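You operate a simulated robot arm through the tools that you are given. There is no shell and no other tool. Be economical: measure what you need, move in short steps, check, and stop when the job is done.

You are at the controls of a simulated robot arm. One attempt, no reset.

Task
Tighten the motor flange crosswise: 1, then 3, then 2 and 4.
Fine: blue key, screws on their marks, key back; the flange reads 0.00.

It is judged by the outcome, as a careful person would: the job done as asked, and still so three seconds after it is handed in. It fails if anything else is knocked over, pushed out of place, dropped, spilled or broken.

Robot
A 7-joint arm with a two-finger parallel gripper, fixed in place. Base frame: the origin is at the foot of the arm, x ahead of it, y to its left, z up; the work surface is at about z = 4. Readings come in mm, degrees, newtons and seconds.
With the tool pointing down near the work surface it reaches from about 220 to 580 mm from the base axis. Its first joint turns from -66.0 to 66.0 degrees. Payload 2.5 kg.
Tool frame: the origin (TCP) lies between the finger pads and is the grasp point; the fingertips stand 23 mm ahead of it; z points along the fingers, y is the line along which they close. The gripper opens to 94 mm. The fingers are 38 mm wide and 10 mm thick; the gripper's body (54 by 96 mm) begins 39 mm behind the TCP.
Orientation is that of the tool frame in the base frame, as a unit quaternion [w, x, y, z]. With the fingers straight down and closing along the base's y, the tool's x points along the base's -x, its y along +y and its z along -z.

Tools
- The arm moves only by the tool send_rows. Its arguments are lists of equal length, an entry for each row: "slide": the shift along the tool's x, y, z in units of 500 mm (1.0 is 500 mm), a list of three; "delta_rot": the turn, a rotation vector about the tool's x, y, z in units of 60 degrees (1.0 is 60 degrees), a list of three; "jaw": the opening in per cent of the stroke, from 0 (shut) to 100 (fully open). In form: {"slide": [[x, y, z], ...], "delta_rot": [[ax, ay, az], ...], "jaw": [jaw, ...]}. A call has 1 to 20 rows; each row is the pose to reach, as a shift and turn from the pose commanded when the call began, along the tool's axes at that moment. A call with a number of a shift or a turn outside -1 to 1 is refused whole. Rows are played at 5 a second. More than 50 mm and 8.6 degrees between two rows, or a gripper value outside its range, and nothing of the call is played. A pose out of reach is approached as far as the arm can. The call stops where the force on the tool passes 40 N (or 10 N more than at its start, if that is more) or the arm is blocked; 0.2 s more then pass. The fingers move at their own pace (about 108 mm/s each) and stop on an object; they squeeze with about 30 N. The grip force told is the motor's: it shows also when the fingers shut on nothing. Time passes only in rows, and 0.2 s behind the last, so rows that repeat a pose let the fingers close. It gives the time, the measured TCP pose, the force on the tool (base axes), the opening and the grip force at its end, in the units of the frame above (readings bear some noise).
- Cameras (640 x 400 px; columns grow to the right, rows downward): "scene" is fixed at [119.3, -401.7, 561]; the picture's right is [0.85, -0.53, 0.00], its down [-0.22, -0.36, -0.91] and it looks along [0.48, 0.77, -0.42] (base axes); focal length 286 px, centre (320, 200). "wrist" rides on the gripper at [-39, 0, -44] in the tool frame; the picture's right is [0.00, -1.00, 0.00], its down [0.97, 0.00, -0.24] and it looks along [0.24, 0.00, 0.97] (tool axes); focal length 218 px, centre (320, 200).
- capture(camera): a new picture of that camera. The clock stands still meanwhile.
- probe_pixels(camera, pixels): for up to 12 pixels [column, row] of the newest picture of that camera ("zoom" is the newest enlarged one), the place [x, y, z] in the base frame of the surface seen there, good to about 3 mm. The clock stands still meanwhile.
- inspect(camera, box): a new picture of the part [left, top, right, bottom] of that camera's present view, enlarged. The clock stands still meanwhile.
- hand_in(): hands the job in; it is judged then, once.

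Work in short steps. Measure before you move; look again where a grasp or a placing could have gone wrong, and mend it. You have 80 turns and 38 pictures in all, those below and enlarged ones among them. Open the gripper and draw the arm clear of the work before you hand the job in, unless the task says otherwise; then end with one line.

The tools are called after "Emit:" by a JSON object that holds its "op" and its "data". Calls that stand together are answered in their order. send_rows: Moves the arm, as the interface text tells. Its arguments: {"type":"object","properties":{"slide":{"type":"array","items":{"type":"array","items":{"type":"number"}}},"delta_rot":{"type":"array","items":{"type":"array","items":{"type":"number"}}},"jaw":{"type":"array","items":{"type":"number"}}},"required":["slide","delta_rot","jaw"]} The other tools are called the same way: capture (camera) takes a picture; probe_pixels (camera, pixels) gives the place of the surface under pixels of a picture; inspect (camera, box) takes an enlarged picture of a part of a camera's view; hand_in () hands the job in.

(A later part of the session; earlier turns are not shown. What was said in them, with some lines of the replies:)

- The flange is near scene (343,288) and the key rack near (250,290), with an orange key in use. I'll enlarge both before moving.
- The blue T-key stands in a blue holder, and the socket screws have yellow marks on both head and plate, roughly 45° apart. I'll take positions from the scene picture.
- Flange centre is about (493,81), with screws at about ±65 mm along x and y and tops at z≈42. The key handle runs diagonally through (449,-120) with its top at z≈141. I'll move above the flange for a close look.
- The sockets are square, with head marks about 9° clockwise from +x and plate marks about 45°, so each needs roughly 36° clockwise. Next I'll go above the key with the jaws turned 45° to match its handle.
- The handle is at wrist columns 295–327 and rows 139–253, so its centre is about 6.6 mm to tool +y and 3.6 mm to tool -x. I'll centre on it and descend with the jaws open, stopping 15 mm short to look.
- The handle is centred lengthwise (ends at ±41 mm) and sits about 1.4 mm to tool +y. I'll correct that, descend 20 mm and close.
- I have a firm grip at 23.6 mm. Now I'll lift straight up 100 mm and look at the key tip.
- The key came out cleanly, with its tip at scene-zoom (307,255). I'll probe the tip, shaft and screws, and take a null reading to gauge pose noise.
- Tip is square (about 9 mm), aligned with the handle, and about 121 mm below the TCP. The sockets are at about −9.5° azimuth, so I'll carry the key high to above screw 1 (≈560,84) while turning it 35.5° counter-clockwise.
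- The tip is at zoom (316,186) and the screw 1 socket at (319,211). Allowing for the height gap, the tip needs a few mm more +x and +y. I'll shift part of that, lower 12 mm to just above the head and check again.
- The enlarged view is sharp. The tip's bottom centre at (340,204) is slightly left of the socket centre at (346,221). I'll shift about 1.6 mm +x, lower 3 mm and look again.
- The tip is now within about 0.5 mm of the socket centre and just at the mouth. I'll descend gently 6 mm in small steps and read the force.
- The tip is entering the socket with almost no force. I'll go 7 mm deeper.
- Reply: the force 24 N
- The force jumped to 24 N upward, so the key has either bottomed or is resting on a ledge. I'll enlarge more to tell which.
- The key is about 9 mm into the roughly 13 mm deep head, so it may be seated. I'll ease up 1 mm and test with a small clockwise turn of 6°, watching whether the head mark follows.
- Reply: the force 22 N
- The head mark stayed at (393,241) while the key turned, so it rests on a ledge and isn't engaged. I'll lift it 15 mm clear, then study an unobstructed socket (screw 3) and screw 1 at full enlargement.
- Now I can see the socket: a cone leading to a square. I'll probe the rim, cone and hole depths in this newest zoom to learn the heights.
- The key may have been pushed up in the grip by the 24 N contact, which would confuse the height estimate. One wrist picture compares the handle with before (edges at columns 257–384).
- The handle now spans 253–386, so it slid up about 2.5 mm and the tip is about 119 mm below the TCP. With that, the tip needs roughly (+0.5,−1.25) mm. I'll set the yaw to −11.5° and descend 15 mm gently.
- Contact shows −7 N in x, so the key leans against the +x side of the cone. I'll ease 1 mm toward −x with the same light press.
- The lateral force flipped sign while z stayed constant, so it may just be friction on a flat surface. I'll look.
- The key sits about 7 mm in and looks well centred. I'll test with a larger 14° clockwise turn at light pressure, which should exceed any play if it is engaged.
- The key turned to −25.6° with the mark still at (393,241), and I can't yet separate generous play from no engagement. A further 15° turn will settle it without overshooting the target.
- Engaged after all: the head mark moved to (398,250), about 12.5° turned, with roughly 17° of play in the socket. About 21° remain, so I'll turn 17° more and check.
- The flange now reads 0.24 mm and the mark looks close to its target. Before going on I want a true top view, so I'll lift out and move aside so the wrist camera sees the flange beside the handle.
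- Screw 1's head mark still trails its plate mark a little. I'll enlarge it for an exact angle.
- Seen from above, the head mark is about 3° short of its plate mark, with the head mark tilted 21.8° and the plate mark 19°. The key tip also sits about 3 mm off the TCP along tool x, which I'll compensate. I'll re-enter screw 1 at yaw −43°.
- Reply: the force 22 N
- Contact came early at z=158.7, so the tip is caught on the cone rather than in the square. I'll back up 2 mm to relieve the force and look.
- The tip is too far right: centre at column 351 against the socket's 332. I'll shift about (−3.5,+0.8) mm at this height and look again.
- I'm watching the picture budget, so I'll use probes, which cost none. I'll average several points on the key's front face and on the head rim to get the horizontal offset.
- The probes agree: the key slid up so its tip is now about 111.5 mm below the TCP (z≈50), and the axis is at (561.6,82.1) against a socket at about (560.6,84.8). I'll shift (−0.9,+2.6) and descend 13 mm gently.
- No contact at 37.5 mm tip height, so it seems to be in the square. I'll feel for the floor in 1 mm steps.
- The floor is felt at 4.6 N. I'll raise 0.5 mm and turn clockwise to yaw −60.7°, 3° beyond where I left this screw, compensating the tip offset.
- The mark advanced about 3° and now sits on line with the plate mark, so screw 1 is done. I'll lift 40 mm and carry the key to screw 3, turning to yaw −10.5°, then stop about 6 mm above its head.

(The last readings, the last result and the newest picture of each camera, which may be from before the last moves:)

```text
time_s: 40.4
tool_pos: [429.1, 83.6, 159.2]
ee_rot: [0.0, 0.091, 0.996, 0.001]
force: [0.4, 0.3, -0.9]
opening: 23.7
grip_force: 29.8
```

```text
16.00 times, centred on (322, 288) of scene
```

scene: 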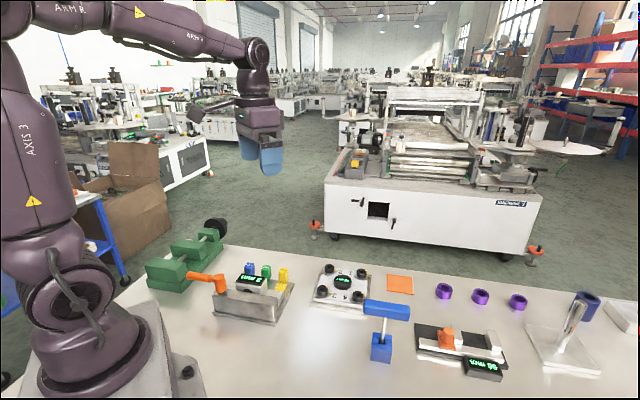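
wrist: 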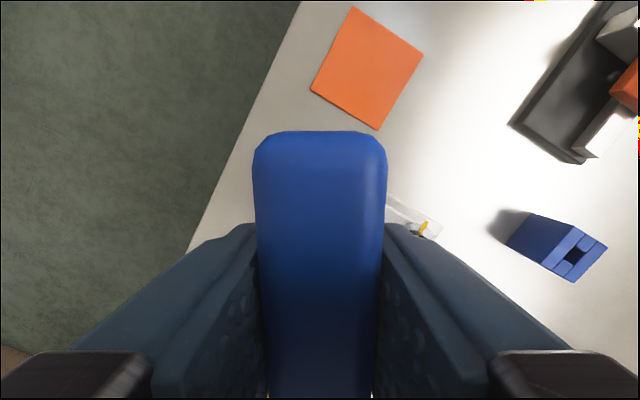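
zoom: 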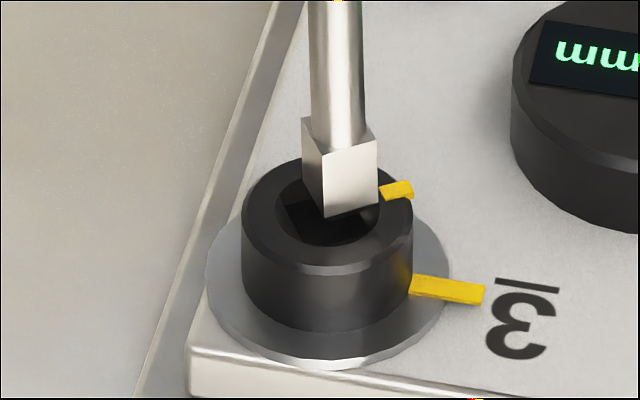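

The tip looks about 2 mm to the right of the screw 3 socket. I'll use probes again to confirm the offset.

Emit:
{"op": "probe_pixels", "data": {"camera": "zoom", "pixels": [[350, 165], [350, 175], [350, 185], [350, 195], [350, 205], [338, 185], [362, 185], [338, 170], [362, 170], [350, 180], [338, 200], [362, 198]]}}

Emit:
{"op": "probe_pixels", "data": {"camera": "zoom", "pixels": [[260, 215], [395, 215], [262, 200], [393, 230], [270, 185], [385, 243], [290, 172], [365, 255], [275, 240], [380, 188], [255, 210], [400, 218]]}}

```text
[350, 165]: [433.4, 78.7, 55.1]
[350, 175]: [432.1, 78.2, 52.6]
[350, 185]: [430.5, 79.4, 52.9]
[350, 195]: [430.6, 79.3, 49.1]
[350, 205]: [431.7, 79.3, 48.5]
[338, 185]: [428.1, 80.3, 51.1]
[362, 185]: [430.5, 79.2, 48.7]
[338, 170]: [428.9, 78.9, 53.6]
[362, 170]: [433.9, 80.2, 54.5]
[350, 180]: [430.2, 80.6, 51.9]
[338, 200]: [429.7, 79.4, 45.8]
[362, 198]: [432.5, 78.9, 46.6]
```

```text
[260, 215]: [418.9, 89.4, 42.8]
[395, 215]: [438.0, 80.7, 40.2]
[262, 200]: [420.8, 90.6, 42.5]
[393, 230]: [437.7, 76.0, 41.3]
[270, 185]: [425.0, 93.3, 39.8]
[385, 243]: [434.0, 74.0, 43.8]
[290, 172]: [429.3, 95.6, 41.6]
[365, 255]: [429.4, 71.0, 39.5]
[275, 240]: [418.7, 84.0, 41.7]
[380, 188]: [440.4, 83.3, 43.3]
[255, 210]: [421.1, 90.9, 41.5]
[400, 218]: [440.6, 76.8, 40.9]
```

The probes put the key axis at (431.8,83.9) and the socket at about (429.8,84.2). I'll shift −2 mm in x and descend gently 12 mm.

Emit:
{"op": "send_rows", "data": {"slide": [[0.0041, 0.0003, 0], [0.0041, 0.0003, 0.006], [0.0041, 0.0003, 0.012], [0.0041, 0.0003, 0.016], [0.0041, 0.0003, 0.018], [0.0041, 0.0003, 0.018]], "delta_rot": [[0, 0, 0], [0, 0, 0], [0, 0, 0], [0, 0, 0], [0, 0, 0], [0, 0, 0]], "jaw": [0, 0, 0, 0, 0, 0]}}

Emit:
{"op": "send_rows", "data": {"slide": [[0, 0, 0.002], [0, 0, 0.004], [0, 0, 0.004]], "delta_rot": [[0, 0, 0], [0, 0, 0], [0, 0, 0]], "jaw": [0, 0, 0]}}

Emit:
{"op": "send_rows", "data": {"slide": [[0, 0, 0.002], [0, 0, 0.003], [0, 0, 0.003]], "delta_rot": [[0, 0, 0], [0, 0, 0], [0, 0, 0]], "jaw": [0, 0, 0]}}

```text
time_s: 41.8
tool_pos: [427.1, 86.3, 150.3]
ee_rot: [0.0, 0.091, 0.996, 0.0]
force: [-0.4, -0.1, -0.9]
opening: 24.0
grip_force: 30.2
```

```text
time_s: 42.6
tool_pos: [427.3, 85.5, 149.3]
ee_rot: [-0.001, 0.09, 0.996, 0.001]
force: [0.4, 0.6, -2.3]
opening: 23.8
grip_force: 30.1
```

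```text
time_s: 43.4
tool_pos: [427.7, 86.1, 147.0]
ee_rot: [0.001, 0.091, 0.996, 0.0]
force: [-4.4, -0.5, 16.0]
opening: 23.6
grip_force: 30.0
```

Floor contact is at the expected depth with 16 N. I'll ease up 0.7 mm and turn 50° clockwise to yaw −60.7°, keeping the tip fixed.

Emit:
{"op": "send_rows", "data": {"slide": [[0, 0, -0.0014], [0, 0.0006, -0.0014], [-0.0002, 0.0012, -0.0014], [-0.0004, 0.0018, -0.0014], [-0.0007, 0.0024, -0.0014], [-0.001, 0.003, -0.0014], [-0.0014, 0.0035, -0.0014], [-0.0018, 0.0039, -0.0014], [-0.0018, 0.0039, -0.0014]], "delta_rot": [[0, 0, 0], [0, 0, 0.12], [0, 0, 0.24], [0, 0, 0.36], [0, 0, 0.48], [0, 0, 0.6], [0, 0, 0.72], [0, 0, 0.838], [0, 0, 0.838]], "jaw": [0, 0, 0, 0, 0, 0, 0, 0, 0]}}

Emit:
{"op": "inspect", "data": {"camera": "scene", "box": [316, 281, 336, 293]}}

```text
time_s: 45.4
tool_pos: [428.0, 85.8, 147.2]
ee_rot: [0.001, 0.507, 0.862, 0.0]
force: [-1.4, -4.4, 14.5]
opening: 23.9
grip_force: 30.4
```

```text
16.00 times, centred on (326, 287) of scene
```

zoom: 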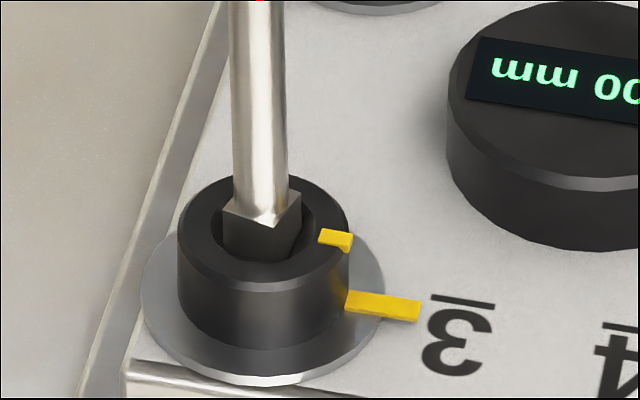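

The display now ends in ".00 mm" and mark 3 lines up with its plate mark. Next is screw 2: I'll lift 40 mm, move to about (495,149.5), turn back to yaw −10.6° and hover.

Emit:
{"op": "send_rows", "data": {"slide": [[0, 0, -0.04], [0, 0, -0.08], [0.007, 0.0246, -0.08], [0.0143, 0.0493, -0.08], [0.0214, 0.0739, -0.08], [0.0286, 0.0985, -0.08], [0.0357, 0.1231, -0.08], [0.0429, 0.1478, -0.08], [0.05, 0.1724, -0.08], [0.05, 0.1724, -0.06], [0.05, 0.1724, -0.026], [0.05, 0.1724, -0.026], [0.05, 0.1724, -0.026]], "delta_rot": [[0, 0, 0], [0, 0, 0], [0, 0, -0.12], [0, 0, -0.24], [0, 0, -0.36], [0, 0, -0.48], [0, 0, -0.6], [0, 0, -0.72], [0, 0, -0.838], [0, 0, -0.838], [0, 0, -0.838], [0, 0, -0.838], [0, 0, -0.838]], "jaw": [0, 0, 0, 0, 0, 0, 0, 0, 0, 0, 0, 0, 0]}}

Emit:
{"op": "inspect", "data": {"camera": "scene", "box": [318, 258, 342, 273]}}

```text
time_s: 48.2
tool_pos: [493.0, 151.8, 161.8]
ee_rot: [0.0, 0.09, 0.996, 0.001]
force: [-0.3, -1.3, -1.3]
opening: 23.5
grip_force: 30.1
```

```text
16.00 times, centred on (330, 266) of scene
```

zoom: 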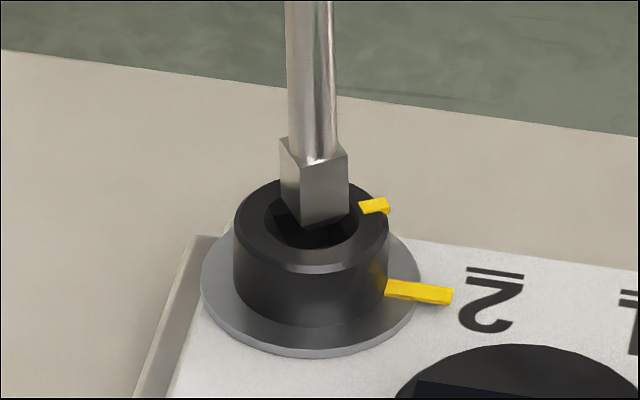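

I'll probe the key face and rim for screw 2.

Emit:
{"op": "probe_pixels", "data": {"camera": "zoom", "pixels": [[327, 175], [327, 185], [327, 195], [327, 205], [327, 214], [317, 190], [338, 190], [317, 205], [338, 205], [327, 180], [317, 215], [338, 200]]}}

Emit:
{"op": "probe_pixels", "data": {"camera": "zoom", "pixels": [[250, 225], [373, 226], [252, 212], [371, 239], [260, 200], [363, 251], [275, 190], [348, 261], [263, 249], [360, 202], [245, 220], [378, 231]]}}

```text
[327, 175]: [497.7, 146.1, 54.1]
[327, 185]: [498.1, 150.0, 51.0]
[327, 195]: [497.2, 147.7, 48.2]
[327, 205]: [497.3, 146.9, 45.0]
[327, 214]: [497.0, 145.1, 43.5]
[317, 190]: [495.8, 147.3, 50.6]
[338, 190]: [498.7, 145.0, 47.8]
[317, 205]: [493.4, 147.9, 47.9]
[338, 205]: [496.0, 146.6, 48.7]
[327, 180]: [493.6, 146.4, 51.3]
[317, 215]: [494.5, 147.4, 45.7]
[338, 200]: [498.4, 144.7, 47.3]
```

```text
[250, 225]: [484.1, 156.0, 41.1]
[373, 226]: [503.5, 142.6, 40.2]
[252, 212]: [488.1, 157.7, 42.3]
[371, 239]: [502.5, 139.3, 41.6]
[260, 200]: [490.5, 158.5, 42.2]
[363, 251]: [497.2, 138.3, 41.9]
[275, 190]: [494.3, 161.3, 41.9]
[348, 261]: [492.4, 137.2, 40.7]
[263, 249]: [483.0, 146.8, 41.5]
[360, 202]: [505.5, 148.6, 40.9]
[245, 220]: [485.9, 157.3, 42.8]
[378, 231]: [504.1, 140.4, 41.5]
```

Sideways the key needs −1.2 mm in picture-right. The depth direction is less certain, so I'll shift (−0.7,+0.8) mm and descend 9 mm to check the force.

Emit:
{"op": "send_rows", "data": {"slide": [[0.0017, 0.0013, 0], [0.0017, 0.0013, 0.006], [0.0017, 0.0013, 0.012], [0.0017, 0.0013, 0.016], [0.0017, 0.0013, 0.018], [0.0017, 0.0013, 0.018]], "delta_rot": [[0, 0, 0], [0, 0, 0], [0, 0, 0], [0, 0, 0], [0, 0, 0], [0, 0, 0]], "jaw": [0, 0, 0, 0, 0, 0]}}

```text
time_s: 49.6
tool_pos: [489.7, 152.4, 151.5]
ee_rot: [0.0, 0.091, 0.996, -0.001]
force: [-0.7, -3.9, 0.1]
opening: 23.8
grip_force: 30.0
```

There's a light −3.9 N in y, so the tip touches the +y wall. I'll back 0.8 mm in −y and continue down 2 mm.

Emit:
{"op": "send_rows", "data": {"slide": [[0.0002, -0.0016, 0], [0.0002, -0.0016, 0.002], [0.0002, -0.0016, 0.004], [0.0002, -0.0016, 0.004]], "delta_rot": [[0, 0, 0], [0, 0, 0], [0, 0, 0], [0, 0, 0]], "jaw": [0, 0, 0, 0]}}

Emit:
{"op": "send_rows", "data": {"slide": [[0, 0, 0.002], [0, 0, 0.002]], "delta_rot": [[0, 0, 0], [0, 0, 0]], "jaw": [0, 0]}}

Emit:
{"op": "send_rows", "data": {"slide": [[0, 0, 0.002], [0, 0, 0.002]], "delta_rot": [[0, 0, 0], [0, 0, 0]], "jaw": [0, 0]}}

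```text
time_s: 50.6
tool_pos: [490.9, 151.2, 149.8]
ee_rot: [0.002, 0.09, 0.996, 0.001]
force: [-5.6, -1.4, 21.4]
opening: 23.6
grip_force: 29.9
```

```text
time_s: 51.2
tool_pos: [491.9, 151.1, 150.6]
ee_rot: [0.003, 0.091, 0.996, 0.001]
force: [-0.6, -1.5, 25.2]
opening: 23.8
grip_force: 29.6
```

```text
time_s: 51.8
tool_pos: [491.7, 151.2, 149.0]
ee_rot: [0.001, 0.091, 0.996, 0.001]
force: [1.7, -2.6, 23.1]
opening: 23.9
grip_force: 29.2
```

Contact at about 150 is roughly 3 mm above where the floor should be, so it's probably resting at the cone's bottom edge. From the other screw positions, the socket should lie slightly +x and −y. I'll lift 5 mm, shift (+1.2,−0.6) and feel down again.

Emit:
{"op": "send_rows", "data": {"slide": [[0, 0, -0.01], [-0.0026, -0.0008, -0.01], [-0.0026, -0.0008, -0.006], [-0.0026, -0.0008, -0.004], [-0.0026, -0.0008, -0.004]], "delta_rot": [[0, 0, 0], [0, 0, 0], [0, 0, 0], [0, 0, 0], [0, 0, 0]], "jaw": [0, 0, 0, 0, 0]}}

Emit:
{"op": "send_rows", "data": {"slide": [[0, 0, 0.001], [0, 0, 0.001]], "delta_rot": [[0, 0, 0], [0, 0, 0]], "jaw": [0, 0]}}

Emit:
{"op": "send_rows", "data": {"slide": [[0, 0, 0.001], [0, 0, 0.001]], "delta_rot": [[0, 0, 0], [0, 0, 0]], "jaw": [0, 0]}}

```text
time_s: 53.0
tool_pos: [489.9, 152.6, 149.3]
ee_rot: [-0.002, 0.091, 0.996, 0.0]
force: [-5.5, 0.2, 4.6]
opening: 23.5
grip_force: 29.8
```

```text
time_s: 53.6
tool_pos: [491.4, 150.7, 147.9]
ee_rot: [0.0, 0.09, 0.996, 0.0]
force: [-8.4, 1.3, 6.6]
opening: 24.0
grip_force: 30.0
```

```text
time_s: 54.2
tool_pos: [491.9, 151.4, 149.3]
ee_rot: [0.0, 0.09, 0.996, 0.0]
force: [-6.9, 1.8, 9.1]
opening: 23.6
grip_force: 30.0
```

The key is now confined sideways, which is consistent with being inside the square. I'll centre back 0.8 mm, do the tightening turn with light pressure, and let one picture show both engagement and result.

Emit:
{"op": "send_rows", "data": {"slide": [[0.0016, 0.0003, 0], [0.0016, 0.0009, 0], [0.0014, 0.0015, 0], [0.0012, 0.0021, 0], [0.0009, 0.0027, 0], [0.0006, 0.0033, 0], [0.0002, 0.0038, 0], [-0.0002, 0.0042, 0], [-0.0002, 0.0042, 0]], "delta_rot": [[0, 0, 0], [0, 0, 0.12], [0, 0, 0.24], [0, 0, 0.36], [0, 0, 0.48], [0, 0, 0.6], [0, 0, 0.72], [0, 0, 0.838], [0, 0, 0.838]], "jaw": [0, 0, 0, 0, 0, 0, 0, 0, 0]}}

Emit:
{"op": "inspect", "data": {"camera": "scene", "box": [326, 262, 350, 277]}}

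```text
time_s: 56.2
tool_pos: [493.4, 152.7, 148.5]
ee_rot: [0.0, 0.507, 0.862, 0.001]
force: [0.0, 1.4, 13.5]
opening: 23.8
grip_force: 29.9
```

```text
16.00 times, centred on (338, 270) of scene
```

zoom: 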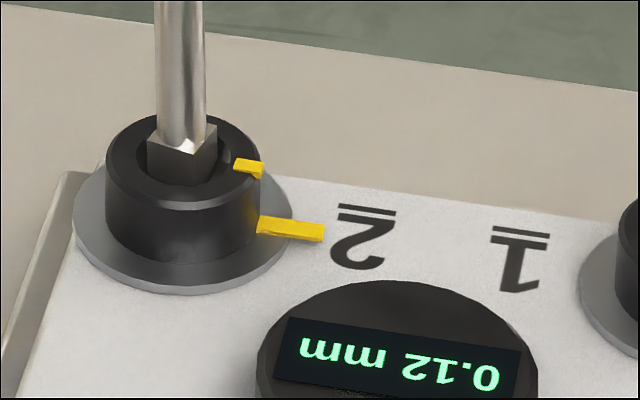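

Screw 2's mark is on line and the display reads 0.12 mm. Now screw 4, which should be 131 mm toward −y: I'll lift, travel, turn back to yaw −10.6° and descend to about the rim.

Emit:
{"op": "send_rows", "data": {"slide": [[0, 0, -0.04], [0, 0, -0.08], [-0.033, -0.0187, -0.08], [-0.066, -0.0374, -0.08], [-0.0989, -0.0561, -0.08], [-0.1319, -0.0749, -0.08], [-0.1649, -0.0936, -0.08], [-0.1978, -0.1123, -0.08], [-0.2308, -0.131, -0.08], [-0.2308, -0.131, -0.06], [-0.2308, -0.131, -0.026], [-0.2308, -0.131, -0.014], [-0.2308, -0.131, -0.014]], "delta_rot": [[0, 0, 0], [0, 0, 0], [0, 0, -0.12], [0, 0, -0.24], [0, 0, -0.36], [0, 0, -0.48], [0, 0, -0.6], [0, 0, -0.72], [0, 0, -0.838], [0, 0, -0.838], [0, 0, -0.838], [0, 0, -0.838], [0, 0, -0.838]], "jaw": [0, 0, 0, 0, 0, 0, 0, 0, 0, 0, 0, 0, 0]}}

Emit:
{"op": "send_rows", "data": {"slide": [[0, 0, 0.003], [0, 0, 0.003]], "delta_rot": [[0, 0, 0], [0, 0, 0]], "jaw": [0, 0]}}

Emit:
{"op": "send_rows", "data": {"slide": [[0, 0, 0.003], [0, 0, 0.003]], "delta_rot": [[0, 0, 0], [0, 0, 0]], "jaw": [0, 0]}}

```text
time_s: 59.0
tool_pos: [491.5, 20.1, 156.3]
ee_rot: [0.0, 0.091, 0.996, 0.0]
force: [0.8, -0.4, -0.4]
opening: 23.5
grip_force: 30.0
```

```text
time_s: 59.6
tool_pos: [491.4, 19.2, 155.2]
ee_rot: [0.0, 0.091, 0.996, 0.0]
force: [-1.2, 0.6, -1.8]
opening: 23.5
grip_force: 29.9
```

```text
time_s: 60.2
tool_pos: [491.5, 21.0, 152.8]
ee_rot: [0.0, 0.091, 0.996, 0.0]
force: [-0.7, 1.1, -0.2]
opening: 23.5
grip_force: 30.3
```

No contact yet at 152.6. I'll continue in small steps.

Emit:
{"op": "send_rows", "data": {"slide": [[0, 0, 0.002], [0, 0, 0.002]], "delta_rot": [[0, 0, 0], [0, 0, 0]], "jaw": [0, 0]}}

Emit:
{"op": "send_rows", "data": {"slide": [[0, 0, 0.002], [0, 0, 0.002]], "delta_rot": [[0, 0, 0], [0, 0, 0]], "jaw": [0, 0]}}

Emit:
{"op": "send_rows", "data": {"slide": [[0, 0, 0.001], [0, 0, 0.001]], "delta_rot": [[0, 0, 0], [0, 0, 0]], "jaw": [0, 0]}}

```text
time_s: 60.8
tool_pos: [492.0, 20.6, 153.2]
ee_rot: [0.0, 0.091, 0.996, 0.0]
force: [-2.7, -0.3, 1.9]
opening: 23.7
grip_force: 29.9
```

```text
time_s: 61.4
tool_pos: [490.8, 21.2, 153.1]
ee_rot: [0.0, 0.091, 0.996, 0.0]
force: [-6.6, 0.9, 12.7]
opening: 23.6
grip_force: 29.5
```

```text
time_s: 62.0
tool_pos: [491.0, 20.5, 152.4]
ee_rot: [0.002, 0.091, 0.996, 0.0]
force: [-5.4, -1.0, 17.9]
opening: 23.5
grip_force: 29.7
```

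Contact at 151.5 with −6 N in x points to the +x side of the cone. I'll raise 2 mm, shift 1.5 mm to −x, and feel again.

Emit:
{"op": "send_rows", "data": {"slide": [[0, 0, -0.005], [0.003, 0.0005, -0.005], [0.003, 0.0005, -0.003], [0.003, 0.0005, -0.001], [0.003, 0.0005, -0.001]], "delta_rot": [[0, 0, 0], [0, 0, 0], [0, 0, 0], [0, 0, 0], [0, 0, 0]], "jaw": [0, 0, 0, 0, 0]}}

Emit:
{"op": "send_rows", "data": {"slide": [[0, 0, 0.001], [0, 0, 0.001]], "delta_rot": [[0, 0, 0], [0, 0, 0]], "jaw": [0, 0]}}

```text
time_s: 63.2
tool_pos: [489.6, 21.3, 152.1]
ee_rot: [0.0, 0.09, 0.996, -0.001]
force: [-1.4, -1.0, 17.8]
opening: 23.8
grip_force: 29.3
```

```text
time_s: 63.8
tool_pos: [491.8, 20.7, 151.4]
ee_rot: [0.002, 0.091, 0.996, 0.001]
force: [-1.3, -1.9, 24.7]
opening: 23.6
grip_force: 30.2
```

Looking back, Fx≈−0.3·Fz appeared at every floor contact, so it is arm compliance rather than a wall, and my shift was the wrong way. By symmetry with the other three, socket 4 is at about (495.7,19.2). I'll raise, shift (+2.5,−0.8) and feel down.

Emit:
{"op": "send_rows", "data": {"slide": [[0, 0, -0.008], [-0.0052, -0.0007, -0.008], [-0.0052, -0.0007, -0.004], [-0.0052, -0.0007, -0.001], [-0.0052, -0.0007, -0.001]], "delta_rot": [[0, 0, 0], [0, 0, 0], [0, 0, 0], [0, 0, 0], [0, 0, 0]], "jaw": [0, 0, 0, 0, 0]}}

Emit:
{"op": "send_rows", "data": {"slide": [[0, 0, 0.002], [0, 0, 0.002]], "delta_rot": [[0, 0, 0], [0, 0, 0]], "jaw": [0, 0]}}

```text
time_s: 65.0
tool_pos: [491.5, 21.2, 152.0]
ee_rot: [0.0, 0.091, 0.996, 0.0]
force: [-6.1, 0.5, 15.7]
opening: 23.6
grip_force: 29.8
```

```text
time_s: 65.6
tool_pos: [494.4, 21.0, 152.0]
ee_rot: [0.002, 0.091, 0.996, -0.001]
force: [-4.6, 0.1, 21.8]
opening: 23.7
grip_force: 29.9
```

It is still caught. I'll raise 6 mm and spend one picture here with probes to find the true offset.

Emit:
{"op": "send_rows", "data": {"slide": [[0, 0, -0.008], [0, 0, -0.014], [0, 0, -0.014]], "delta_rot": [[0, 0, 0], [0, 0, 0], [0, 0, 0]], "jaw": [0, 0, 0]}}

Emit:
{"op": "inspect", "data": {"camera": "scene", "box": [348, 287, 366, 298]}}

```text
time_s: 66.4
tool_pos: [492.9, 19.6, 155.6]
ee_rot: [-0.001, 0.09, 0.996, 0.0]
force: [3.1, -1.6, -1.7]
opening: 23.6
grip_force: 30.1
```

```text
16.00 times, centred on (357, 292) of scene
```

zoom: 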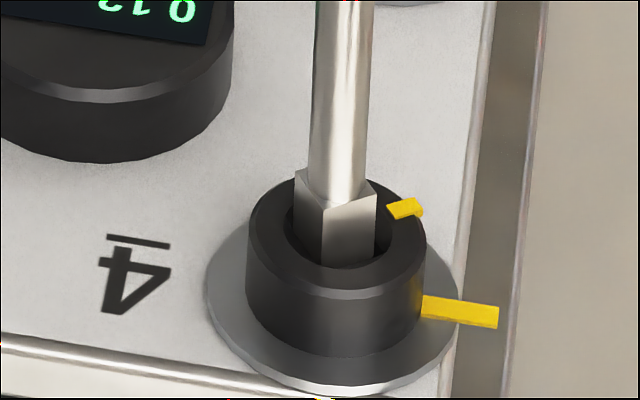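

The picture shows the tip already centred and inside the socket, about 1.5 mm below the rim at 157. The key tip is therefore about 116.5 mm below the TCP and the 151.5 contact was the floor. I'll go down 5.4 mm and do the tightening turn.

Emit:
{"op": "send_rows", "data": {"slide": [[0, 0, 0.004], [0, 0, 0.008], [0, 0, 0.0108], [0, 0, 0.0108]], "delta_rot": [[0, 0, 0], [0, 0, 0], [0, 0, 0], [0, 0, 0]], "jaw": [0, 0, 0, 0]}}

Emit:
{"op": "send_rows", "data": {"slide": [[0, 0, 0], [0, 0.0006, 0], [-0.0002, 0.0012, 0], [-0.0004, 0.0018, 0], [-0.0007, 0.0024, 0], [-0.001, 0.003, 0], [-0.0014, 0.0035, 0], [-0.0018, 0.0039, 0], [-0.0018, 0.0039, 0]], "delta_rot": [[0, 0, 0], [0, 0, 0.12], [0, 0, 0.24], [0, 0, 0.36], [0, 0, 0.48], [0, 0, 0.6], [0, 0, 0.72], [0, 0, 0.838], [0, 0, 0.838]], "jaw": [0, 0, 0, 0, 0, 0, 0, 0, 0]}}

```text
time_s: 67.4
tool_pos: [491.6, 19.0, 151.4]
ee_rot: [0.0, 0.09, 0.996, 0.0]
force: [0.5, 0.6, -0.9]
opening: 23.6
grip_force: 30.2
```

```text
time_s: 69.4
tool_pos: [493.9, 20.8, 150.9]
ee_rot: [0.0, 0.506, 0.863, 0.0]
force: [-3.3, -0.9, 13.9]
opening: 23.7
grip_force: 30.3
```

It sank to 151.7 without resistance and the turn behaved as with the other screws. I'll lift out and carry the key to hover above its holder at yaw −45°. The last picture will then cover both the flange display and the holder.

Emit:
{"op": "send_rows", "data": {"slide": [[0, 0, -0.04], [0, 0, -0.08], [-0.0391, -0.0402, -0.08], [-0.0782, -0.0803, -0.08], [-0.1172, -0.1205, -0.08], [-0.1563, -0.1606, -0.08], [-0.1954, -0.2008, -0.08], [-0.1954, -0.2008, -0.06], [-0.1954, -0.2008, -0.034], [-0.1954, -0.2008, -0.034], [-0.1954, -0.2008, -0.034]], "delta_rot": [[0, 0, 0], [0, 0, 0], [0, 0, -0.053], [0, 0, -0.106], [0, 0, -0.159], [0, 0, -0.212], [0, 0, -0.265], [0, 0, -0.265], [0, 0, -0.265], [0, 0, -0.265], [0, 0, -0.265]], "jaw": [0, 0, 0, 0, 0, 0, 0, 0, 0, 0, 0]}}

Emit:
{"op": "send_rows", "data": {"slide": [[0, 0, 0]], "delta_rot": [[0, 0, 0]], "jaw": [0]}}

Emit:
{"op": "send_rows", "data": {"slide": [[0, 0, 0]], "delta_rot": [[0, 0, 0]], "jaw": [0]}}

```text
time_s: 71.8
tool_pos: [454.1, -112.8, 166.1]
ee_rot: [0.0, 0.381, 0.925, 0.0]
force: [-0.1, 0.4, -0.8]
opening: 23.6
grip_force: 30.5
```

```text
time_s: 72.2
tool_pos: [453.1, -111.6, 166.6]
ee_rot: [0.0, 0.381, 0.925, 0.0]
force: [0.5, -0.5, -1.5]
opening: 23.6
grip_force: 30.1
```

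```text
time_s: 72.6
tool_pos: [453.3, -110.6, 167.6]
ee_rot: [0.0, 0.381, 0.925, 0.0]
force: [1.4, 0.2, -0.5]
opening: 23.6
grip_force: 30.2
```

I'm hovering at about (453.4,−111.6,167). Now I'll take the last picture, over both the display and the holder.

Emit:
{"op": "inspect", "data": {"camera": "scene", "box": [335, 271, 401, 351]}}

```text
5.00 times, centred on (368, 311) of scene
```

zoom: 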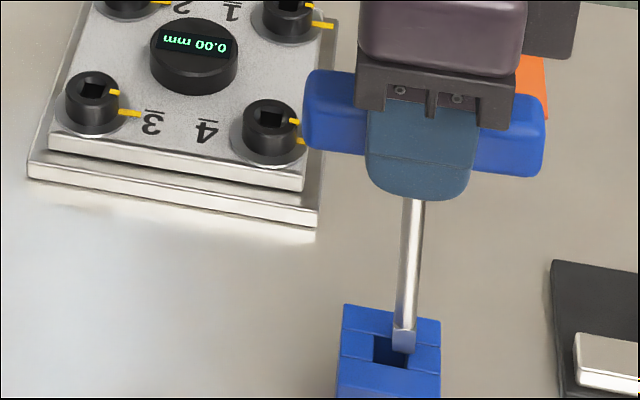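

The flange reads 0.00 mm. The key tip is at zoom (403,351) and the holder hole around (391,352), so I'll probe the key face and the holder's top surface around the hole.

Emit:
{"op": "probe_pixels", "data": {"camera": "zoom", "pixels": [[403, 335], [403, 338], [403, 341], [403, 344], [403, 347], [400, 340], [407, 342], [399, 345], [408, 346], [403, 333], [397, 340], [410, 344]]}}

Emit:
{"op": "probe_pixels", "data": {"camera": "zoom", "pixels": [[360, 345], [425, 355], [358, 355], [424, 365], [360, 320], [380, 323], [430, 330], [355, 363], [390, 378], [420, 382], [365, 352], [420, 360]]}}

Emit:
{"op": "probe_pixels", "data": {"camera": "zoom", "pixels": [[380, 340], [385, 345], [380, 350], [385, 355], [395, 358], [400, 362], [378, 358], [390, 350], [371, 350], [411, 357], [390, 368], [378, 331]]}}

```text
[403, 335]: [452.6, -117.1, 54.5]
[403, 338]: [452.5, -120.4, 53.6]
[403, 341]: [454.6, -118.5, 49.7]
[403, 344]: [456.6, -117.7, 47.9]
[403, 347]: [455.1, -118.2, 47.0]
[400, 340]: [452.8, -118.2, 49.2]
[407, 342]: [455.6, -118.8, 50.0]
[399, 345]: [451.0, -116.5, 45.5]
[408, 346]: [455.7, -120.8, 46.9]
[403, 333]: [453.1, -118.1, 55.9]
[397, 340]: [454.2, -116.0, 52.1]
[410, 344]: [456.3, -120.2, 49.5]
```

```text
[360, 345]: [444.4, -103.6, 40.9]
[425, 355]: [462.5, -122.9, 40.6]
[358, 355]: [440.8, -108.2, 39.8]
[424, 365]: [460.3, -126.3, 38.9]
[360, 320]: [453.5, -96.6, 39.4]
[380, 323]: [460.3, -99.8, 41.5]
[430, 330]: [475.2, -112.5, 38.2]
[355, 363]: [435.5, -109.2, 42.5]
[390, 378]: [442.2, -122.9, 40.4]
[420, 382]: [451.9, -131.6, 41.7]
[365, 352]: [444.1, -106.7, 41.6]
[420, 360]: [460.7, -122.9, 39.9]
```

```text
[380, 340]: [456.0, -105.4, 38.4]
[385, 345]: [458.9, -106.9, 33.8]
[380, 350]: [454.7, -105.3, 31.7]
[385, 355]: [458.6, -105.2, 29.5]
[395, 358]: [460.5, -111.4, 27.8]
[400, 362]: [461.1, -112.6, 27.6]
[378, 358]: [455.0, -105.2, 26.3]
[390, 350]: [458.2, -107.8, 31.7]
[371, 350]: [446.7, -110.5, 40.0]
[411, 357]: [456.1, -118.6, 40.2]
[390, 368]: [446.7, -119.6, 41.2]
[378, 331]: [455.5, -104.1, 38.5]
```

The key axis sits at about (457.4,−115.1) and the holder hole at about (453.2,−113.3). I'll shift +4.3 mm in tool x and −1.5 mm in tool y, then descend gently 14 mm.

Emit:
{"op": "send_rows", "data": {"slide": [[0.0043, -0.0015, 0], [0.0086, -0.003, 0], [0.0086, -0.003, 0.006], [0.0086, -0.003, 0.012], [0.0086, -0.003, 0.018], [0.0086, -0.003, 0.022], [0.0086, -0.003, 0.022]], "delta_rot": [[0, 0, 0], [0, 0, 0], [0, 0, 0], [0, 0, 0], [0, 0, 0], [0, 0, 0], [0, 0, 0]], "jaw": [0, 0, 0, 0, 0, 0, 0]}}

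Emit:
{"op": "send_rows", "data": {"slide": [[0, 0, 0.004], [0, 0, 0.008], [0, 0, 0.008]], "delta_rot": [[0, 0, 0], [0, 0, 0], [0, 0, 0]], "jaw": [0, 0, 0]}}

```text
time_s: 74.2
tool_pos: [449.6, -110.4, 158.5]
ee_rot: [0.0, 0.381, 0.924, 0.0]
force: [0.0, -0.7, -1.3]
opening: 23.7
grip_force: 30.1
```

```text
time_s: 75.0
tool_pos: [450.1, -110.8, 154.2]
ee_rot: [0.0, 0.381, 0.925, -0.001]
force: [-0.5, 0.5, -0.8]
opening: 23.7
grip_force: 29.5
```

No contact, so the tip is entering. I'll continue down in small steps.

Emit:
{"op": "send_rows", "data": {"slide": [[0, 0, 0.004], [0, 0, 0.008], [0, 0, 0.008]], "delta_rot": [[0, 0, 0], [0, 0, 0], [0, 0, 0]], "jaw": [0, 0, 0]}}

Emit:
{"op": "send_rows", "data": {"slide": [[0, 0, 0.004], [0, 0, 0.008], [0, 0, 0.008]], "delta_rot": [[0, 0, 0], [0, 0, 0], [0, 0, 0]], "jaw": [0, 0, 0]}}

Emit:
{"op": "send_rows", "data": {"slide": [[0, 0, 0.004], [0, 0, 0.008], [0, 0, 0.008]], "delta_rot": [[0, 0, 0], [0, 0, 0], [0, 0, 0]], "jaw": [0, 0, 0]}}

```text
time_s: 75.8
tool_pos: [450.1, -111.4, 150.1]
ee_rot: [0.0, 0.381, 0.925, 0.0]
force: [-0.3, 0.6, -1.1]
opening: 23.6
grip_force: 29.9
```

```text
time_s: 76.6
tool_pos: [449.1, -111.0, 144.6]
ee_rot: [0.0, 0.381, 0.924, 0.0]
force: [0.8, 0.4, -2.2]
opening: 23.4
grip_force: 29.8
```

```text
time_s: 77.4
tool_pos: [449.5, -110.7, 141.6]
ee_rot: [0.0, 0.381, 0.925, 0.001]
force: [-0.1, -0.7, -1.1]
opening: 23.7
grip_force: 30.0
```

I'm well into the hole with no side force. I'll continue to floor contact.

Emit:
{"op": "send_rows", "data": {"slide": [[0, 0, 0.004], [0, 0, 0.008], [0, 0, 0.008]], "delta_rot": [[0, 0, 0], [0, 0, 0], [0, 0, 0]], "jaw": [0, 0, 0]}}

Emit:
{"op": "send_rows", "data": {"slide": [[0, 0, 0.003], [0, 0, 0.005], [0, 0, 0.005]], "delta_rot": [[0, 0, 0], [0, 0, 0], [0, 0, 0]], "jaw": [0, 0, 0]}}

Emit:
{"op": "send_rows", "data": {"slide": [[0, 0, 0.002], [0, 0, 0.003], [0, 0, 0.003]], "delta_rot": [[0, 0, 0], [0, 0, 0], [0, 0, 0]], "jaw": [0, 0, 0]}}

```text
time_s: 78.2
tool_pos: [449.8, -109.9, 137.8]
ee_rot: [0.0, 0.381, 0.924, 0.0]
force: [0.5, 0.3, -0.5]
opening: 23.6
grip_force: 29.9
```

```text
time_s: 79.0
tool_pos: [450.3, -109.7, 134.7]
ee_rot: [0.0, 0.381, 0.925, 0.0]
force: [0.8, -0.5, -0.7]
opening: 23.8
grip_force: 30.7
```

```text
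time_s: 79.8
tool_pos: [450.9, -110.9, 134.1]
ee_rot: [0.0, 0.381, 0.925, -0.001]
force: [-0.4, -0.3, -1.0]
opening: 23.9
grip_force: 29.8
```

I'll continue in 1 mm steps until the floor is felt.

Emit:
{"op": "send_rows", "data": {"slide": [[0, 0, 0.002], [0, 0, 0.003], [0, 0, 0.003]], "delta_rot": [[0, 0, 0], [0, 0, 0], [0, 0, 0]], "jaw": [0, 0, 0]}}

Emit:
{"op": "send_rows", "data": {"slide": [[0, 0, 0.002], [0, 0, 0.002]], "delta_rot": [[0, 0, 0], [0, 0, 0]], "jaw": [0, 0]}}

Emit:
{"op": "send_rows", "data": {"slide": [[0, 0, 0.002], [0, 0, 0.002]], "delta_rot": [[0, 0, 0], [0, 0, 0]], "jaw": [0, 0]}}

```text
time_s: 80.6
tool_pos: [447.9, -110.3, 131.0]
ee_rot: [0.0, 0.381, 0.925, -0.001]
force: [-0.8, -0.3, -1.4]
opening: 23.4
grip_force: 29.6
```

```text
time_s: 81.2
tool_pos: [450.8, -110.8, 130.3]
ee_rot: [0.0, 0.381, 0.925, 0.001]
force: [-3.3, 2.2, 10.2]
opening: 23.8
grip_force: 30.0
```

```text
time_s: 81.8
tool_pos: [451.0, -110.7, 132.0]
ee_rot: [0.001, 0.381, 0.925, 0.0]
force: [-2.6, 1.8, 23.3]
opening: 24.1
grip_force: 29.9
```

Floor contact is at z≈131, the same as when I first took the key, so it is fully seated. I'll ease up 1 mm, open the jaws and withdraw straight up.

Emit:
{"op": "send_rows", "data": {"slide": [[0, 0, -0.002], [0, 0, -0.002], [0, 0, -0.002], [0, 0, -0.002], [0, 0, -0.002]], "delta_rot": [[0, 0, 0], [0, 0, 0], [0, 0, 0], [0, 0, 0], [0, 0, 0]], "jaw": [0, 40, 60, 60, 60]}}

Emit:
{"op": "send_rows", "data": {"slide": [[0, 0, -0.02], [0, 0, -0.05], [0, 0, -0.1], [0, 0, -0.17], [0, 0, -0.25], [0, 0, -0.25]], "delta_rot": [[0, 0, 0], [0, 0, 0], [0, 0, 0], [0, 0, 0], [0, 0, 0], [0, 0, 0]], "jaw": [70, 80, 90, 100, 100, 100]}}

```text
time_s: 83.0
tool_pos: [449.9, -110.6, 129.9]
ee_rot: [0.0, 0.381, 0.925, 0.0]
force: [-0.8, -0.2, -0.3]
opening: 56.4
grip_force: 0.0
```

```text
time_s: 84.4
tool_pos: [450.5, -111.8, 253.6]
ee_rot: [-0.001, 0.381, 0.924, 0.0]
force: [0.3, 0.2, -0.1]
opening: 94.2
grip_force: 0.0
```

The jaws are open and the arm is clear, and the readings showed no force during withdrawal. I'll try a picture in case one remains; probably none does.

Emit:
{"op": "inspect", "data": {"camera": "scene", "box": [320, 255, 430, 365]}}

```text
refused: no pictures are left
```

No pictures are left. The flange read 0.00 after the last screw and the key is seated at its original depth, so I'm handing in.

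Emit:
{"op": "hand_in", "data": {}}

```text
The job is handed in.
```

I tightened the screws in the order 1, 3, 2, 4 with the blue key, and the flange reads 0.00 mm. The key is back in its holder at its original depth and the arm is clear; I had no pictures left to check screw 4's mark up close or the key after I let it go.
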